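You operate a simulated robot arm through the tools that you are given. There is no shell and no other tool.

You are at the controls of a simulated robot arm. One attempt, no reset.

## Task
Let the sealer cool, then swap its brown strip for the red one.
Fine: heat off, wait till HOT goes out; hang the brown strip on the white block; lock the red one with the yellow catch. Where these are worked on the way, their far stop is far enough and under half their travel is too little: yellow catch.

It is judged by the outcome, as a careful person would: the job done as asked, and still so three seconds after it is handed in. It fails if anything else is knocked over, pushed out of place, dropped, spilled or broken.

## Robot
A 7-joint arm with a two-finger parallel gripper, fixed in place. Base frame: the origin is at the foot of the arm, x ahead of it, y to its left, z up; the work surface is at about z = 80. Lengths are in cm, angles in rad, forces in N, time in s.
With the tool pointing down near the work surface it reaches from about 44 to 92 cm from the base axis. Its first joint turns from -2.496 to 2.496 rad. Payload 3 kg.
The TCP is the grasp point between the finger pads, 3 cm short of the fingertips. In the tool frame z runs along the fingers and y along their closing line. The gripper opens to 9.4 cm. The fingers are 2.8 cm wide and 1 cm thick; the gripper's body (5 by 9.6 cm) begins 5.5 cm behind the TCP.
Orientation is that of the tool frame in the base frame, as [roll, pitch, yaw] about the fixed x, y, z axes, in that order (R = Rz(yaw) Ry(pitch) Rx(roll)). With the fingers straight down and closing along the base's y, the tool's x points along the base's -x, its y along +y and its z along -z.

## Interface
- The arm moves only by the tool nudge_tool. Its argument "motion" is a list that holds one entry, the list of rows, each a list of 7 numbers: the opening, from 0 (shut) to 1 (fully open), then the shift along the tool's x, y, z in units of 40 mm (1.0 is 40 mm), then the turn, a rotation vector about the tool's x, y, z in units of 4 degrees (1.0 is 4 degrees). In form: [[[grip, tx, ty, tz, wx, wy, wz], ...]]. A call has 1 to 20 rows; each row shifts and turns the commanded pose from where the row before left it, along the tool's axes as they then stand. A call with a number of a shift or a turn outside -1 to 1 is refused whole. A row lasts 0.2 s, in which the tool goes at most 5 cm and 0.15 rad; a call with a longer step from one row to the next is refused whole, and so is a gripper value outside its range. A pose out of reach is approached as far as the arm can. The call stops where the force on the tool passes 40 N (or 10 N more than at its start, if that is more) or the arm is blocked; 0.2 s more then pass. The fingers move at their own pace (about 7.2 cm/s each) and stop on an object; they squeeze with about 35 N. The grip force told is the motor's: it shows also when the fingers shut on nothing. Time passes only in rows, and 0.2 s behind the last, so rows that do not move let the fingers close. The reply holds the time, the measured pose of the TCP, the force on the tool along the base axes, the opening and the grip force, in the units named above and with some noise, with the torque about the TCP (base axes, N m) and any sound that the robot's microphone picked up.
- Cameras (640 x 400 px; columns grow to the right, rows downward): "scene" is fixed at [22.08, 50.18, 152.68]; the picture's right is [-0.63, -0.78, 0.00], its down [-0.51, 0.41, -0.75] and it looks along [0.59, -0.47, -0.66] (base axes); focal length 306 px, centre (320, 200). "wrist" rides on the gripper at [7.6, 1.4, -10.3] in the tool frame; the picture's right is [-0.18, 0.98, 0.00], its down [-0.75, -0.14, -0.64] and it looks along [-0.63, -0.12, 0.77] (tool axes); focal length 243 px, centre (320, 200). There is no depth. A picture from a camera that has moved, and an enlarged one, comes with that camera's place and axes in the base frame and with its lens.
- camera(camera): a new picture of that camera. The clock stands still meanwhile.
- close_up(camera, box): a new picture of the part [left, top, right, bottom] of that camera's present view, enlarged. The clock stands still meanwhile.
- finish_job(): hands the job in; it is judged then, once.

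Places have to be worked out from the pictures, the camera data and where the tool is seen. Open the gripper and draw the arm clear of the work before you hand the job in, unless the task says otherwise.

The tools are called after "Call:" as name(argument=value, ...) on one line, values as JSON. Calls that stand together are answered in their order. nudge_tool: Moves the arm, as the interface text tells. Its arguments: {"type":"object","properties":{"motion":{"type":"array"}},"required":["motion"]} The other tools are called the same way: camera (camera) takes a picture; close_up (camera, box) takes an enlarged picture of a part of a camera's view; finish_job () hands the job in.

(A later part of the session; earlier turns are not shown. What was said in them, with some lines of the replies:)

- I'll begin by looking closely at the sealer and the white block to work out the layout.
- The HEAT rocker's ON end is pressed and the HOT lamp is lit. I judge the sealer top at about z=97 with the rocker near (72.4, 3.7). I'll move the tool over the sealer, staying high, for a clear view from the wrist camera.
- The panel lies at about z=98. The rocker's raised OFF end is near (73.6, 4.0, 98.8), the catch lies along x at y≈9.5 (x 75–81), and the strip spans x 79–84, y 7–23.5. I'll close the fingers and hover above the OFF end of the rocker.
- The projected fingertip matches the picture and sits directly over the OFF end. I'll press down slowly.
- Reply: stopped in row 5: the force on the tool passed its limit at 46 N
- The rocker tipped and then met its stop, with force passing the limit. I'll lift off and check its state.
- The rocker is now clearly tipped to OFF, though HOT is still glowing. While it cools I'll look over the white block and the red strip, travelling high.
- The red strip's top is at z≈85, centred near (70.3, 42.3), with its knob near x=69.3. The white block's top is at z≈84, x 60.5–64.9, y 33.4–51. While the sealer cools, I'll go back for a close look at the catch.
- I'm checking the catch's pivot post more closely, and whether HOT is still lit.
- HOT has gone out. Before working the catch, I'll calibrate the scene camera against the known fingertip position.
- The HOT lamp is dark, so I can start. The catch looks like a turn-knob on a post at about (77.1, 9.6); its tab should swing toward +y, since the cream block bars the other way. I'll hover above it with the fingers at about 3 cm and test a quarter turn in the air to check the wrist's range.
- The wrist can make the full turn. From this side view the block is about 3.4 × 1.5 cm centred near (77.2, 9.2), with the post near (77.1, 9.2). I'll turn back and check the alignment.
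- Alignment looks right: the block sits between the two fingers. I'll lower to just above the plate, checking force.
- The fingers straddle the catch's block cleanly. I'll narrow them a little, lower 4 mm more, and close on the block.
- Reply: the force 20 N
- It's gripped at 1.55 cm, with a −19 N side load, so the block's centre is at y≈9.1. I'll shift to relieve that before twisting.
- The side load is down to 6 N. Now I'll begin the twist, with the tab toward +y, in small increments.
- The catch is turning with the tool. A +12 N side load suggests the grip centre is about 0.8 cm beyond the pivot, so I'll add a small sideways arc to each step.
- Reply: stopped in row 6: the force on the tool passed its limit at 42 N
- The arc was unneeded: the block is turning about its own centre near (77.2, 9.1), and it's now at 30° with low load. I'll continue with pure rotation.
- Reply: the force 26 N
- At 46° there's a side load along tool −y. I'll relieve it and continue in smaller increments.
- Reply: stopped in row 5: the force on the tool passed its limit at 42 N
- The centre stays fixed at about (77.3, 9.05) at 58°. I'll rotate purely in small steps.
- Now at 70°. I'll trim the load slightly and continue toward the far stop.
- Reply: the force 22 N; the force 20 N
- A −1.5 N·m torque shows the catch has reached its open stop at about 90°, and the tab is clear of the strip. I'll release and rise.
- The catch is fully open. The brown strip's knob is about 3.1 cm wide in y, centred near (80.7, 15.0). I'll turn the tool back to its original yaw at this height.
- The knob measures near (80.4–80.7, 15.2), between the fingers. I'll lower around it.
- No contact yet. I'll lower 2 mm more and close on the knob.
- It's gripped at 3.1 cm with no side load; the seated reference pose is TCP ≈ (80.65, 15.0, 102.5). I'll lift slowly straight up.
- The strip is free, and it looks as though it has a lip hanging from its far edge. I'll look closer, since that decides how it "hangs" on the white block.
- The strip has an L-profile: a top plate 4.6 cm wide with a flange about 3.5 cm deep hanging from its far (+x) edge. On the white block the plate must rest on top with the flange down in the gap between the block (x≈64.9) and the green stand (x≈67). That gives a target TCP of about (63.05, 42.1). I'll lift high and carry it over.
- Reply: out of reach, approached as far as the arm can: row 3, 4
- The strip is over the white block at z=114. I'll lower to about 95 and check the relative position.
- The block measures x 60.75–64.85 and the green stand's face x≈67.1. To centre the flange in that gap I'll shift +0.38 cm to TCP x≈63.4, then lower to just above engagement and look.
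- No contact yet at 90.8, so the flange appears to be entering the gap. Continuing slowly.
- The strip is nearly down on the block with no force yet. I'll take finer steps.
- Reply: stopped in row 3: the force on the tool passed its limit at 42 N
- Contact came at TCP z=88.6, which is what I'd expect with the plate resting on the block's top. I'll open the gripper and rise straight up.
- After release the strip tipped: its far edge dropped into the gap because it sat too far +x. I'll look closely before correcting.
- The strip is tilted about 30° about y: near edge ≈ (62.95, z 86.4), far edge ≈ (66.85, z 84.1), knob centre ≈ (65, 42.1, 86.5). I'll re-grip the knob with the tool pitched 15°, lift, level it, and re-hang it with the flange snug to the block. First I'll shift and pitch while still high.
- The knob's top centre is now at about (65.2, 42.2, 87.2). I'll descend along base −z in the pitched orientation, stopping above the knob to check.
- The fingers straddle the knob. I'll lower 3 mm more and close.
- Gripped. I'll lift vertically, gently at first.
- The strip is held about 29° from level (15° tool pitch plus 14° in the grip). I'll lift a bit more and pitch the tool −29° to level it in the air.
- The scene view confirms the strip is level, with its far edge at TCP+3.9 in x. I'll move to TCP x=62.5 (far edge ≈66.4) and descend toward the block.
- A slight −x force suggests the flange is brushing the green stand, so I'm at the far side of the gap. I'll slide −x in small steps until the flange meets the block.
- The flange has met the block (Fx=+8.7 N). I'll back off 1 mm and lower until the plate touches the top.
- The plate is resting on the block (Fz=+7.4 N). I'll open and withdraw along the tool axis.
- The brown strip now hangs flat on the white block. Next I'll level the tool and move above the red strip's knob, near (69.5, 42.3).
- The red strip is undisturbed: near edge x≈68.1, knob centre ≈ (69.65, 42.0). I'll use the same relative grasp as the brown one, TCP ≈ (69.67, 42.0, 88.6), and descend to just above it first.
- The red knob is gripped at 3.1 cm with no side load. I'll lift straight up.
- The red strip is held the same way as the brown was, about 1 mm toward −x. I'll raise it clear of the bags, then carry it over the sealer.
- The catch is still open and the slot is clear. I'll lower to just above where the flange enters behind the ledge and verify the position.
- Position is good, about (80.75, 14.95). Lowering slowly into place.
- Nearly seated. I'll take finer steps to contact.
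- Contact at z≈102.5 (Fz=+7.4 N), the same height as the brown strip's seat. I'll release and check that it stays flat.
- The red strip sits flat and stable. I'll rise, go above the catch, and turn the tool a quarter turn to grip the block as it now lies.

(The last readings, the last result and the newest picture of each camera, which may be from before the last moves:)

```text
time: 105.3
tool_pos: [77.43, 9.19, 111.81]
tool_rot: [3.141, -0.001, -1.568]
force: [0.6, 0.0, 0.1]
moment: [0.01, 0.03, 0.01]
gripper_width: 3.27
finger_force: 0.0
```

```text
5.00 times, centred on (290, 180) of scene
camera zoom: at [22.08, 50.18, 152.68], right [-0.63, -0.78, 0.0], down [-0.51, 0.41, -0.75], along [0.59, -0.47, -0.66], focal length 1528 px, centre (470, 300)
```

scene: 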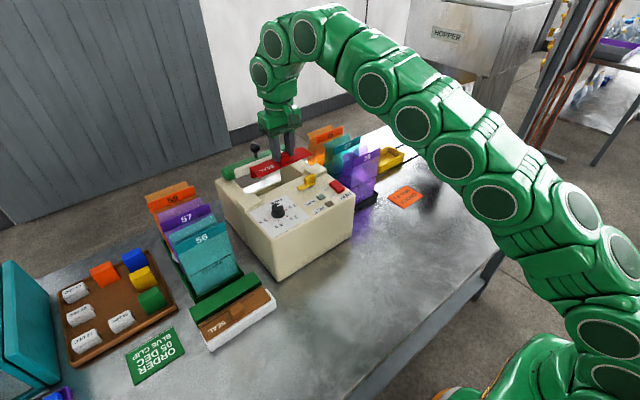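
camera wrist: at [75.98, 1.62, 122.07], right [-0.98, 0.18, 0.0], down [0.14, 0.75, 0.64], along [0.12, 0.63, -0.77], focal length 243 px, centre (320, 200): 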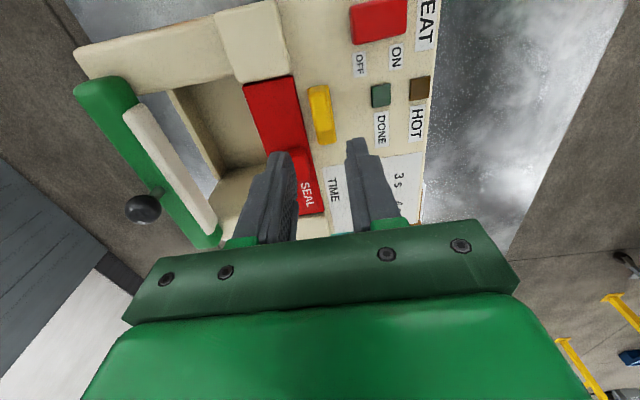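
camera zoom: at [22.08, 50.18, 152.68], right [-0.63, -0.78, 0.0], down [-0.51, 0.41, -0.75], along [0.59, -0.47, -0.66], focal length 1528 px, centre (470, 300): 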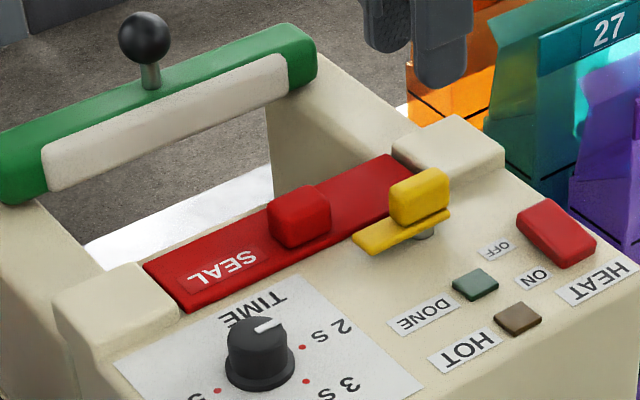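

The red strip is flat in place. I'll lower onto the catch's block at about (77.4, 9.1), then grip.

Call:
nudge_tool(motion=[[[0.35, 0.02, 0, 0.8, 0, 0, 0], [0.35, 0, 0, 0.8, 0, 0, 0], [0.35, 0, 0, 0.4, 0, 0, 0], [0.35, 0, 0, 0.12, 0, 0, 0], [0.35, 0, 0, 0.08, 0, 0, 0], [0.35, 0, 0, 0, 0, 0, 0]]])

Call:
close_up(camera="scene", box=[285, 155, 335, 200])

Call:
close_up(camera="wrist", box=[220, 60, 420, 220])

```text
time: 106.7
tool_pos: [77.43, 9.27, 102.95]
tool_rot: [3.141, 0.001, -1.568]
force: [0.5, 0.2, -0.5]
moment: [0.0, 0.01, 0.0]
gripper_width: 3.3
finger_force: 0.0
```

```text
8.89 times, centred on (310, 178) of scene
camera zoom: at [22.08, 50.18, 152.68], right [-0.63, -0.78, 0.0], down [-0.51, 0.41, -0.75], along [0.59, -0.47, -0.66], focal length 2716 px, centre (409, 400)
```

zoom: 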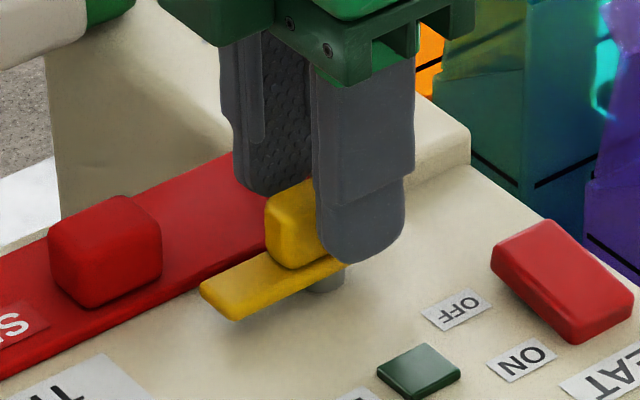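

```text
2.50 times, centred on (320, 140) of wrist
camera zoom: at [75.99, 1.59, 113.27], right [-0.98, 0.18, 0.0], down [0.14, 0.75, 0.64], along [0.12, 0.63, -0.77], focal length 606 px, centre (320, 350)
```

zoom: 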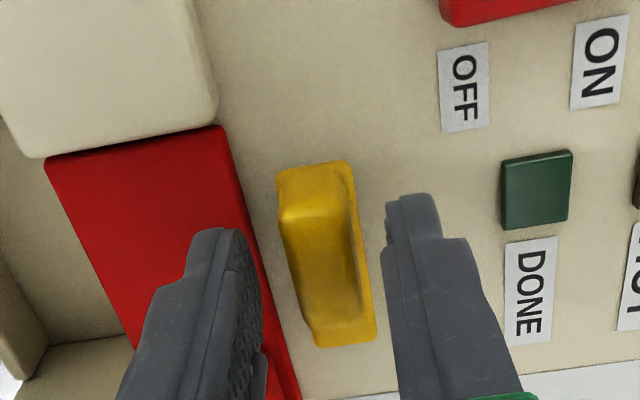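

Both fingers straddle the block cleanly. Closing now, and I'll check the side load.

Call:
nudge_tool(motion=[[[0.25, 0, 0, 0, 0, 0, 0], [0, 0, 0, 0, 0, 0, 0], [0, 0, 0, 0, 0, 0, 0], [0, 0, 0, 0, 0, 0, 0]]])

```text
time: 107.7
tool_pos: [77.35, 9.23, 103.0]
tool_rot: [3.14, 0.002, -1.568]
force: [-18.5, -1.3, 0.8]
moment: [0.04, 0.29, -0.08]
gripper_width: 1.57
finger_force: 45.4
```

Call:
nudge_tool(motion=[[[0, 0.03, 0.06, 0, 0, 0, 0], [0, 0, 0, 0, 0, 0, 0]]])

```text
time: 108.3
tool_pos: [77.33, 9.11, 103.19]
tool_rot: [-3.137, 0.001, -1.568]
force: [14.5, 2.6, -8.8]
moment: [-0.26, -0.23, -0.16]
gripper_width: 1.58
finger_force: 44.7
stopped in row 2: the force on the tool passed its limit at 42 N (the readings are from after the stop); the commanded pose is now the measured one
```

Call:
nudge_tool(motion=[[[0, 0, 0, 0, 0, 0, 0], [0, 0, 0, 0, 0, 0, 0]]])

Call:
close_up(camera="scene", box=[285, 155, 335, 200])

```text
time: 108.9
tool_pos: [77.4, 9.21, 103.02]
tool_rot: [-3.136, 0.003, -1.566]
force: [19.3, 3.9, -12.6]
moment: [-0.44, -0.28, -0.12]
gripper_width: 1.58
finger_force: 44.8
```

```text
8.89 times, centred on (310, 178) of scene
camera zoom: at [22.08, 50.18, 152.68], right [-0.63, -0.78, 0.0], down [-0.51, 0.41, -0.75], along [0.59, -0.47, -0.66], focal length 2716 px, centre (409, 400)
```

zoom: 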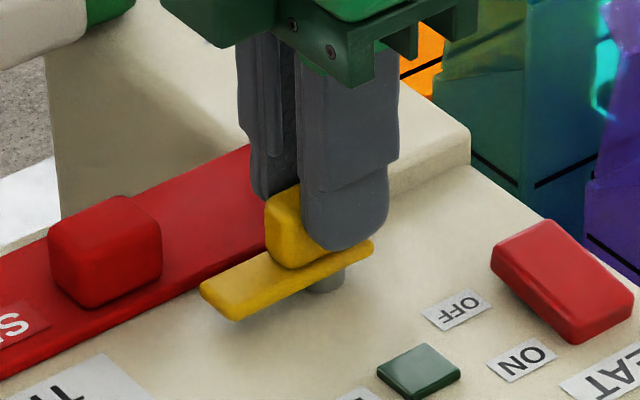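

Call:
nudge_tool(motion=[[[0, 0, -0.022, 0.025, 0, 0, 0], [0, 0, 0, 0, 0, 0, 0]]])

```text
time: 109.5
tool_pos: [77.31, 9.18, 103.03]
tool_rot: [-3.137, 0.003, -1.567]
force: [-3.4, 4.6, 5.1]
moment: [-0.29, 0.33, -0.12]
gripper_width: 1.59
finger_force: 45.3
```

The loads are small now. I'll begin turning the catch back over the strip, in small increments.

Call:
nudge_tool(motion=[[[0, 0, 0, 0, 0, 0, 1], [0, 0, 0, 0, 0, 0, 1], [0, 0, 0, 0, 0, 0, 1], [0, 0, 0, 0, 0, 0, 0]]])

Call:
close_up(camera="scene", box=[285, 155, 335, 200])

```text
time: 110.5
tool_pos: [77.29, 9.17, 102.97]
tool_rot: [-3.139, 0.002, -1.78]
force: [-13.2, 9.4, 15.5]
moment: [-0.77, 0.77, 0.02]
gripper_width: 1.58
finger_force: 45.1
```

```text
8.89 times, centred on (310, 178) of scene
camera zoom: at [22.08, 50.18, 152.68], right [-0.63, -0.78, 0.0], down [-0.51, 0.41, -0.75], along [0.59, -0.47, -0.66], focal length 2716 px, centre (409, 400)
```

zoom: 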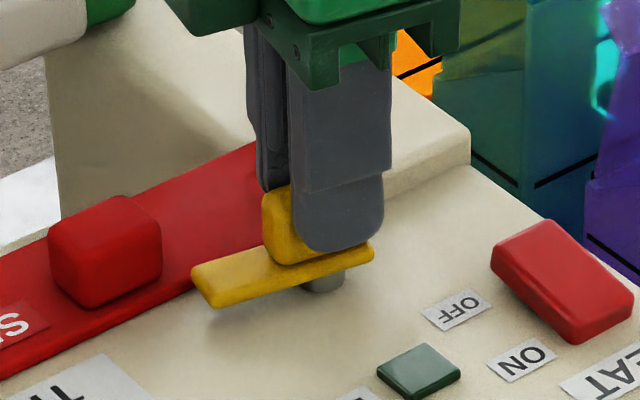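

Call:
nudge_tool(motion=[[[0, -0.006, 0.014, -0.014, 0, 0, 0], [0, 0, 0, 0, 0, 0, 1], [0, 0, 0, 0, 0, 0, 1], [0, 0, 0, 0, 0, 0, 1], [0, 0, 0, 0, 0, 0, 0]]])

Call:
close_up(camera="scene", box=[285, 155, 335, 200])

```text
time: 111.7
tool_pos: [77.32, 9.25, 103.05]
tool_rot: [-3.138, 0.001, -1.989]
force: [2.5, 2.8, 0.7]
moment: [-0.19, 0.24, -0.01]
gripper_width: 1.57
finger_force: 44.8
```

```text
8.89 times, centred on (310, 178) of scene
camera zoom: at [22.08, 50.18, 152.68], right [-0.63, -0.78, 0.0], down [-0.51, 0.41, -0.75], along [0.59, -0.47, -0.66], focal length 2716 px, centre (409, 400)
```

zoom: 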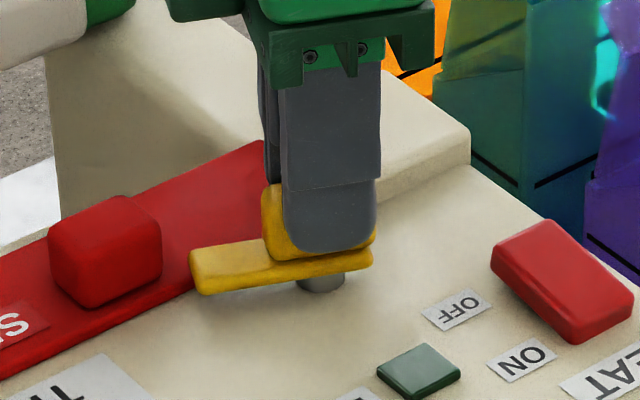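

Loads are near zero at about 66°. Continuing the turn.

Call:
nudge_tool(motion=[[[0, 0, 0, 0, 0, 0, 1], [0, 0, 0, 0, 0, 0, 1], [0, 0, 0, 0, 0, 0, 1], [0, 0, 0, 0, 0, 0, 0]]])

Call:
close_up(camera="scene", box=[285, 155, 335, 200])

```text
time: 112.7
tool_pos: [77.36, 9.27, 103.05]
tool_rot: [-3.137, 0.003, -2.198]
force: [-4.9, -2.1, -0.3]
moment: [-0.63, 0.65, -0.01]
gripper_width: 1.61
finger_force: 45.0
```

```text
8.89 times, centred on (310, 178) of scene
camera zoom: at [22.08, 50.18, 152.68], right [-0.63, -0.78, 0.0], down [-0.51, 0.41, -0.75], along [0.59, -0.47, -0.66], focal length 2716 px, centre (409, 400)
```

zoom: 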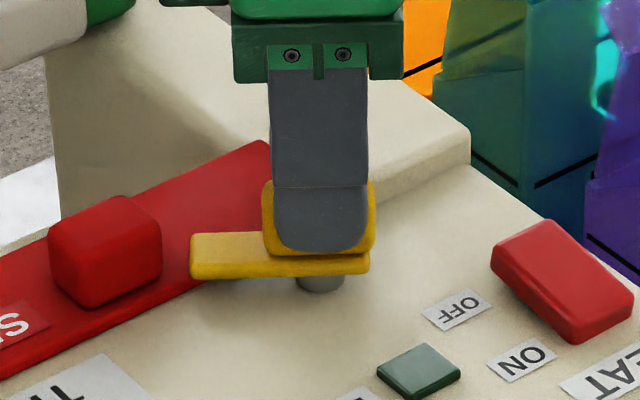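

Call:
nudge_tool(motion=[[[0, 0, 0, 0, 0, 0, 1], [0, 0, 0, 0, 0, 0, 1], [0, 0, 0, 0, 0, 0, 1], [0, 0, 0, 0, 0, 0, 0]]])

Call:
close_up(camera="scene", box=[285, 155, 335, 200])

```text
time: 113.7
tool_pos: [77.39, 9.13, 103.03]
tool_rot: [-3.14, 0.004, -2.406]
force: [-3.2, 1.0, 1.6]
moment: [-0.53, 0.88, 0.03]
gripper_width: 1.61
finger_force: 45.2
```

```text
8.89 times, centred on (310, 178) of scene
camera zoom: at [22.08, 50.18, 152.68], right [-0.63, -0.78, 0.0], down [-0.51, 0.41, -0.75], along [0.59, -0.47, -0.66], focal length 2716 px, centre (409, 400)
```

zoom: 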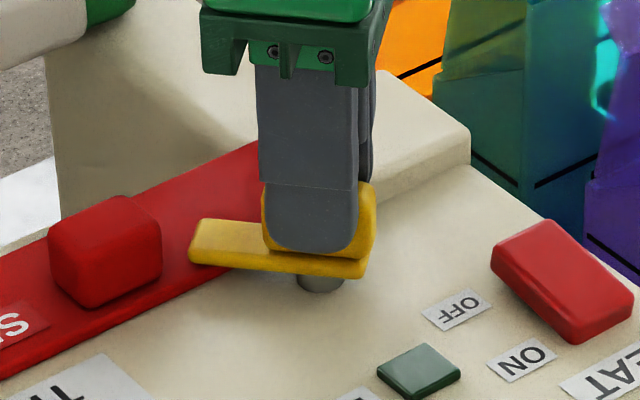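

Call:
nudge_tool(motion=[[[0, 0, 0, 0, 0, 0, 1], [0, 0, 0, 0, 0, 0, 1], [0, 0, 0, 0, 0, 0, 1], [0, 0, 0, 0, 0, 0, 0]]])

Call:
close_up(camera="scene", box=[285, 155, 335, 200])

```text
time: 114.7
tool_pos: [77.3, 9.25, 103.07]
tool_rot: [-3.14, 0.004, -2.618]
force: [-5.2, 2.6, 0.7]
moment: [-0.15, 0.64, 0.02]
gripper_width: 1.6
finger_force: 45.0
```

```text
8.89 times, centred on (310, 178) of scene
camera zoom: at [22.08, 50.18, 152.68], right [-0.63, -0.78, 0.0], down [-0.51, 0.41, -0.75], along [0.59, -0.47, -0.66], focal length 2716 px, centre (409, 400)
```

zoom: 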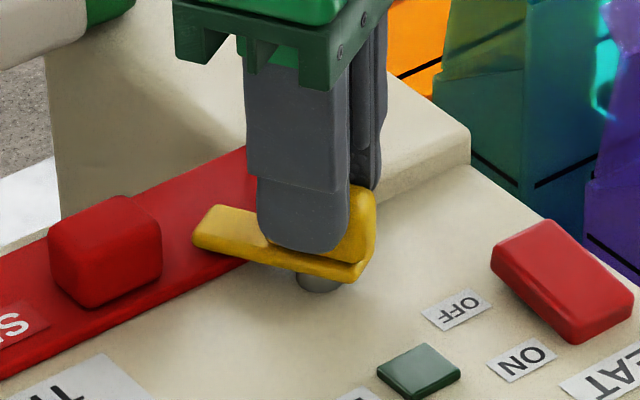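

The catch is at 30° and sliding freely over the red strip's end. I'll continue to the locked stop.

Call:
nudge_tool(motion=[[[0, 0, 0, 0, 0, 0, 1], [0, 0, 0, 0, 0, 0, 1], [0, 0, 0, 0, 0, 0, 1], [0, 0, 0, 0, 0, 0, 1], [0, 0, 0, 0, 0, 0, 0]]])

Call:
close_up(camera="scene", box=[285, 155, 335, 200])

```text
time: 115.9
tool_pos: [77.34, 9.25, 102.87]
tool_rot: [-3.142, 0.005, -2.897]
force: [-7.7, 6.3, 0.7]
moment: [0.17, 0.04, 0.0]
gripper_width: 1.54
finger_force: 44.5
```

```text
8.89 times, centred on (310, 178) of scene
camera zoom: at [22.08, 50.18, 152.68], right [-0.63, -0.78, 0.0], down [-0.51, 0.41, -0.75], along [0.59, -0.47, -0.66], focal length 2716 px, centre (409, 400)
```

zoom: 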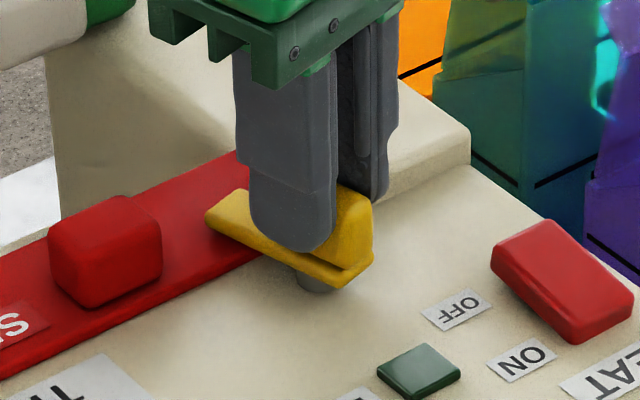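

Call:
nudge_tool(motion=[[[0, 0, 0.008, 0, 0, 0, 1], [0, 0, 0, 0, 0, 0, 1], [0, 0, 0, 0, 0, 0, 1], [0, 0, 0, 0, 0, 0, 0.5], [0, 0, 0, 0, 0, 0, 0]]])

Call:
close_up(camera="scene", box=[285, 155, 335, 200])

```text
time: 117.1
tool_pos: [77.24, 9.31, 102.96]
tool_rot: [3.141, 0.004, -3.14]
force: [-10.4, 3.3, 3.5]
moment: [0.03, 0.86, -0.01]
gripper_width: 1.6
finger_force: 44.8
```

```text
8.89 times, centred on (310, 178) of scene
camera zoom: at [22.08, 50.18, 152.68], right [-0.63, -0.78, 0.0], down [-0.51, 0.41, -0.75], along [0.59, -0.47, -0.66], focal length 2716 px, centre (409, 400)
```

zoom: 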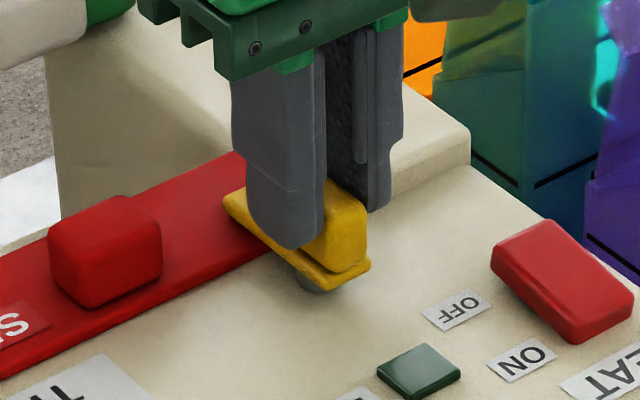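

The catch matches its original locked pose. I'll nudge slightly further to confirm it's at the stop.

Call:
nudge_tool(motion=[[[0, 0, 0, 0, 0, 0, 0.5], [0, 0, 0, 0, 0, 0, 0.5], [0, 0, 0, 0, 0, 0, 0]]])

```text
time: 117.9
tool_pos: [77.33, 9.25, 103.1]
tool_rot: [3.14, 0.005, 3.075]
force: [-8.0, 1.8, -0.6]
moment: [-0.03, 0.14, 1.44]
gripper_width: 1.69
finger_force: 44.5
```

A +1.44 N·m torque confirms the catch is at its locked stop. I'll relax a little, release, and rise.

Call:
nudge_tool(motion=[[[0, 0, 0, 0, 0, 0, -0.7], [0.2, 0, 0, 0, 0, 0, 0], [0.33, 0, 0, 0, 0, 0, 0], [0.33, 0, 0, 0, 0, 0, 0], [0.33, 0, 0, -0.3, 0, 0, 0], [0.33, 0, 0, -0.7, 0, 0, 0], [0.33, 0, 0, -0.9, 0, 0, 0], [0.33, 0, 0, -0.4, 0, 0, 0], [0.33, 0, 0, 0, 0, 0, 0]]])

Call:
close_up(camera="scene", box=[230, 130, 370, 230])

Call:
camera(camera="scene")

```text
time: 119.9
tool_pos: [77.21, 9.09, 112.22]
tool_rot: [3.139, 0.003, 3.124]
force: [-0.2, 0.2, -0.1]
moment: [0.03, -0.01, -0.03]
gripper_width: 3.08
finger_force: 0.0
```

```text
4.00 times, centred on (300, 180) of scene
camera zoom: at [22.08, 50.18, 152.68], right [-0.63, -0.78, 0.0], down [-0.51, 0.41, -0.75], along [0.59, -0.47, -0.66], focal length 1222 px, centre (400, 280)
```

zoom: 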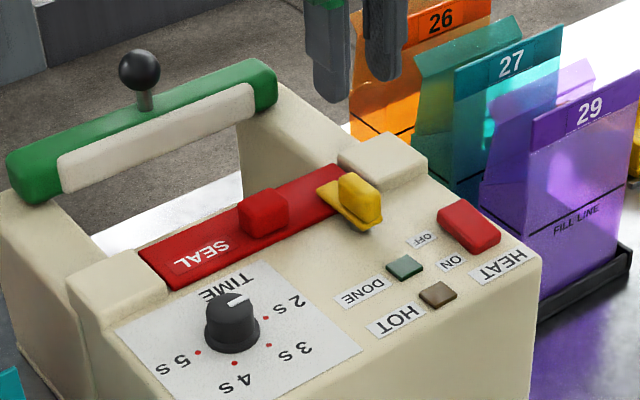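

```text
taken
```

scene: 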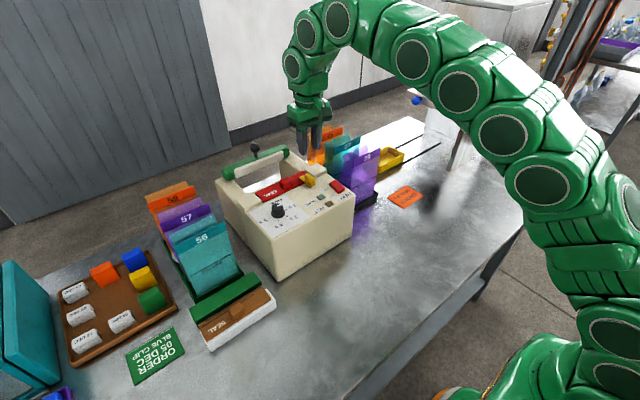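

The red strip is locked under the catch, HEAT is off and HOT is out. I'll withdraw the arm to its start position with the gripper open, then inspect everything once more.

Call:
nudge_tool(motion=[[[0.5, 0.3, 0, -0.6, 0, 0, 0], [0.7, 0.4, -0.1, -0.6, 0, 0, 0], [1, 0.6, -0.3, -0.6, 0, 0, 0], [1, 0.7, -0.45, -0.4, 0, 0, 0], [1, 0.7, -0.45, -0.4, 0, 0, 0], [1, 0.7, -0.45, -0.4, 0, 0, 0], [1, 0.7, -0.45, -0.2, 0, 0, 0], [1, 0.7, -0.45, 0, 0, 0, 0], [1, 0.7, -0.45, 0, 0, 0, 0], [1, 0, 0, 0, 0, 0, 0]]])

Call:
close_up(camera="scene", box=[180, 260, 290, 360])

Call:
close_up(camera="scene", box=[240, 140, 360, 220])

Call:
camera(camera="wrist")

Call:
camera(camera="scene")

```text
time: 122.1
tool_pos: [55.11, -3.01, 124.87]
tool_rot: [3.14, 0.006, 3.124]
force: [-0.3, -0.8, -0.2]
moment: [-0.01, 0.01, 0.02]
gripper_width: 9.41
finger_force: 0.0
```

```text
4.00 times, centred on (235, 310) of scene
camera zoom: at [22.08, 50.18, 152.68], right [-0.63, -0.78, 0.0], down [-0.51, 0.41, -0.75], along [0.59, -0.47, -0.66], focal length 1222 px, centre (660, -240)
```

zoom: 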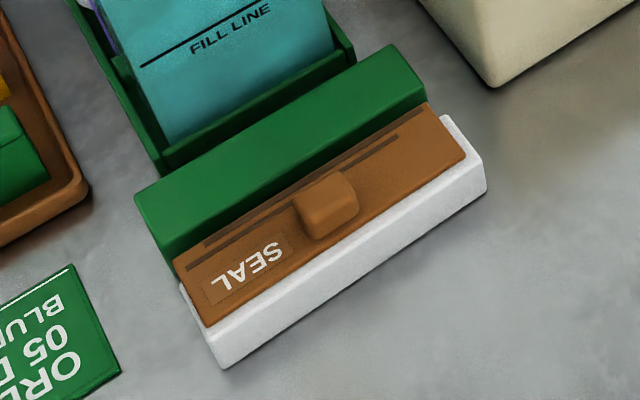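

```text
5.00 times, centred on (300, 180) of scene
camera zoom: at [22.08, 50.18, 152.68], right [-0.63, -0.78, 0.0], down [-0.51, 0.41, -0.75], along [0.59, -0.47, -0.66], focal length 1528 px, centre (420, 300)
```

zoom: 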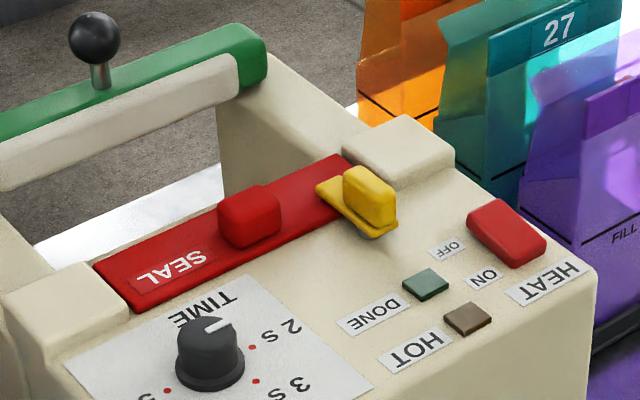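

```text
taken
camera wrist: at [47.34, -1.28, 135.1], right [0.2, 0.98, 0.0], down [0.75, -0.16, 0.65], along [0.63, -0.13, -0.76], focal length 243 px, centre (320, 200)
```

wrist: 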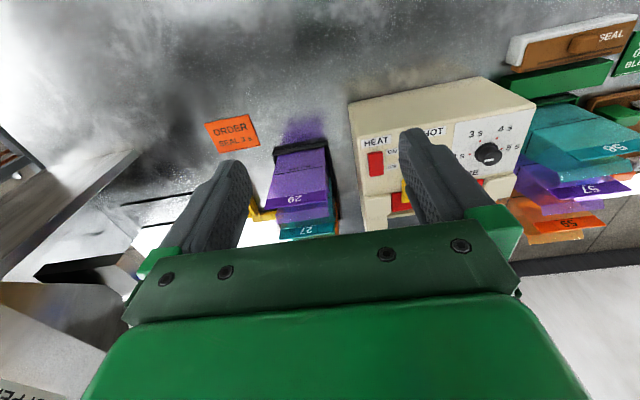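

```text
taken
```

scene: 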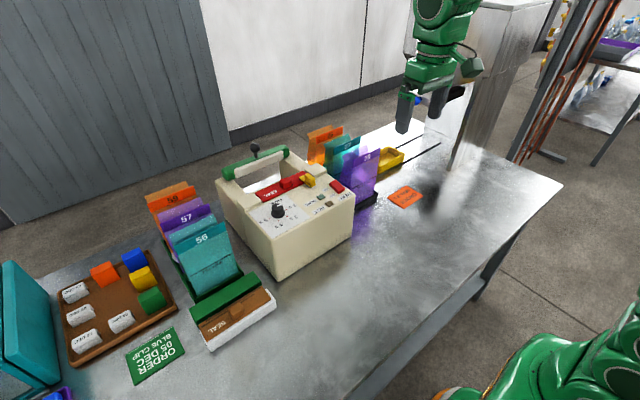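

Final check: HEAT is off and HOT is dark. The red strip lies flat and locked under the yellow catch. The brown strip hangs flat on the white block, nothing else has moved, and the arm is clear with the gripper open. I'm handing the job in.

Call:
finish_job()

```text
The job is handed in.
```

The swap is done and handed in. The arm is back at its start position with the gripper open.

- **Heat:** I switched HEAT off and waited for the HOT lamp to go out before touching the catch or the strips.
- **Brown strip:** It hangs flat on the white block. On my first try it tipped toward the green stand when I let go. I picked it up again and re-hung it with its flange against the block, and it has stayed flat since.
- **Red strip:** It sits flat in the sealer, at the same height the brown one did. The yellow catch is turned back over it to its locked stop.
- **Everything else:** In the final pictures the white block, green stand, bags and other items look unmoved.
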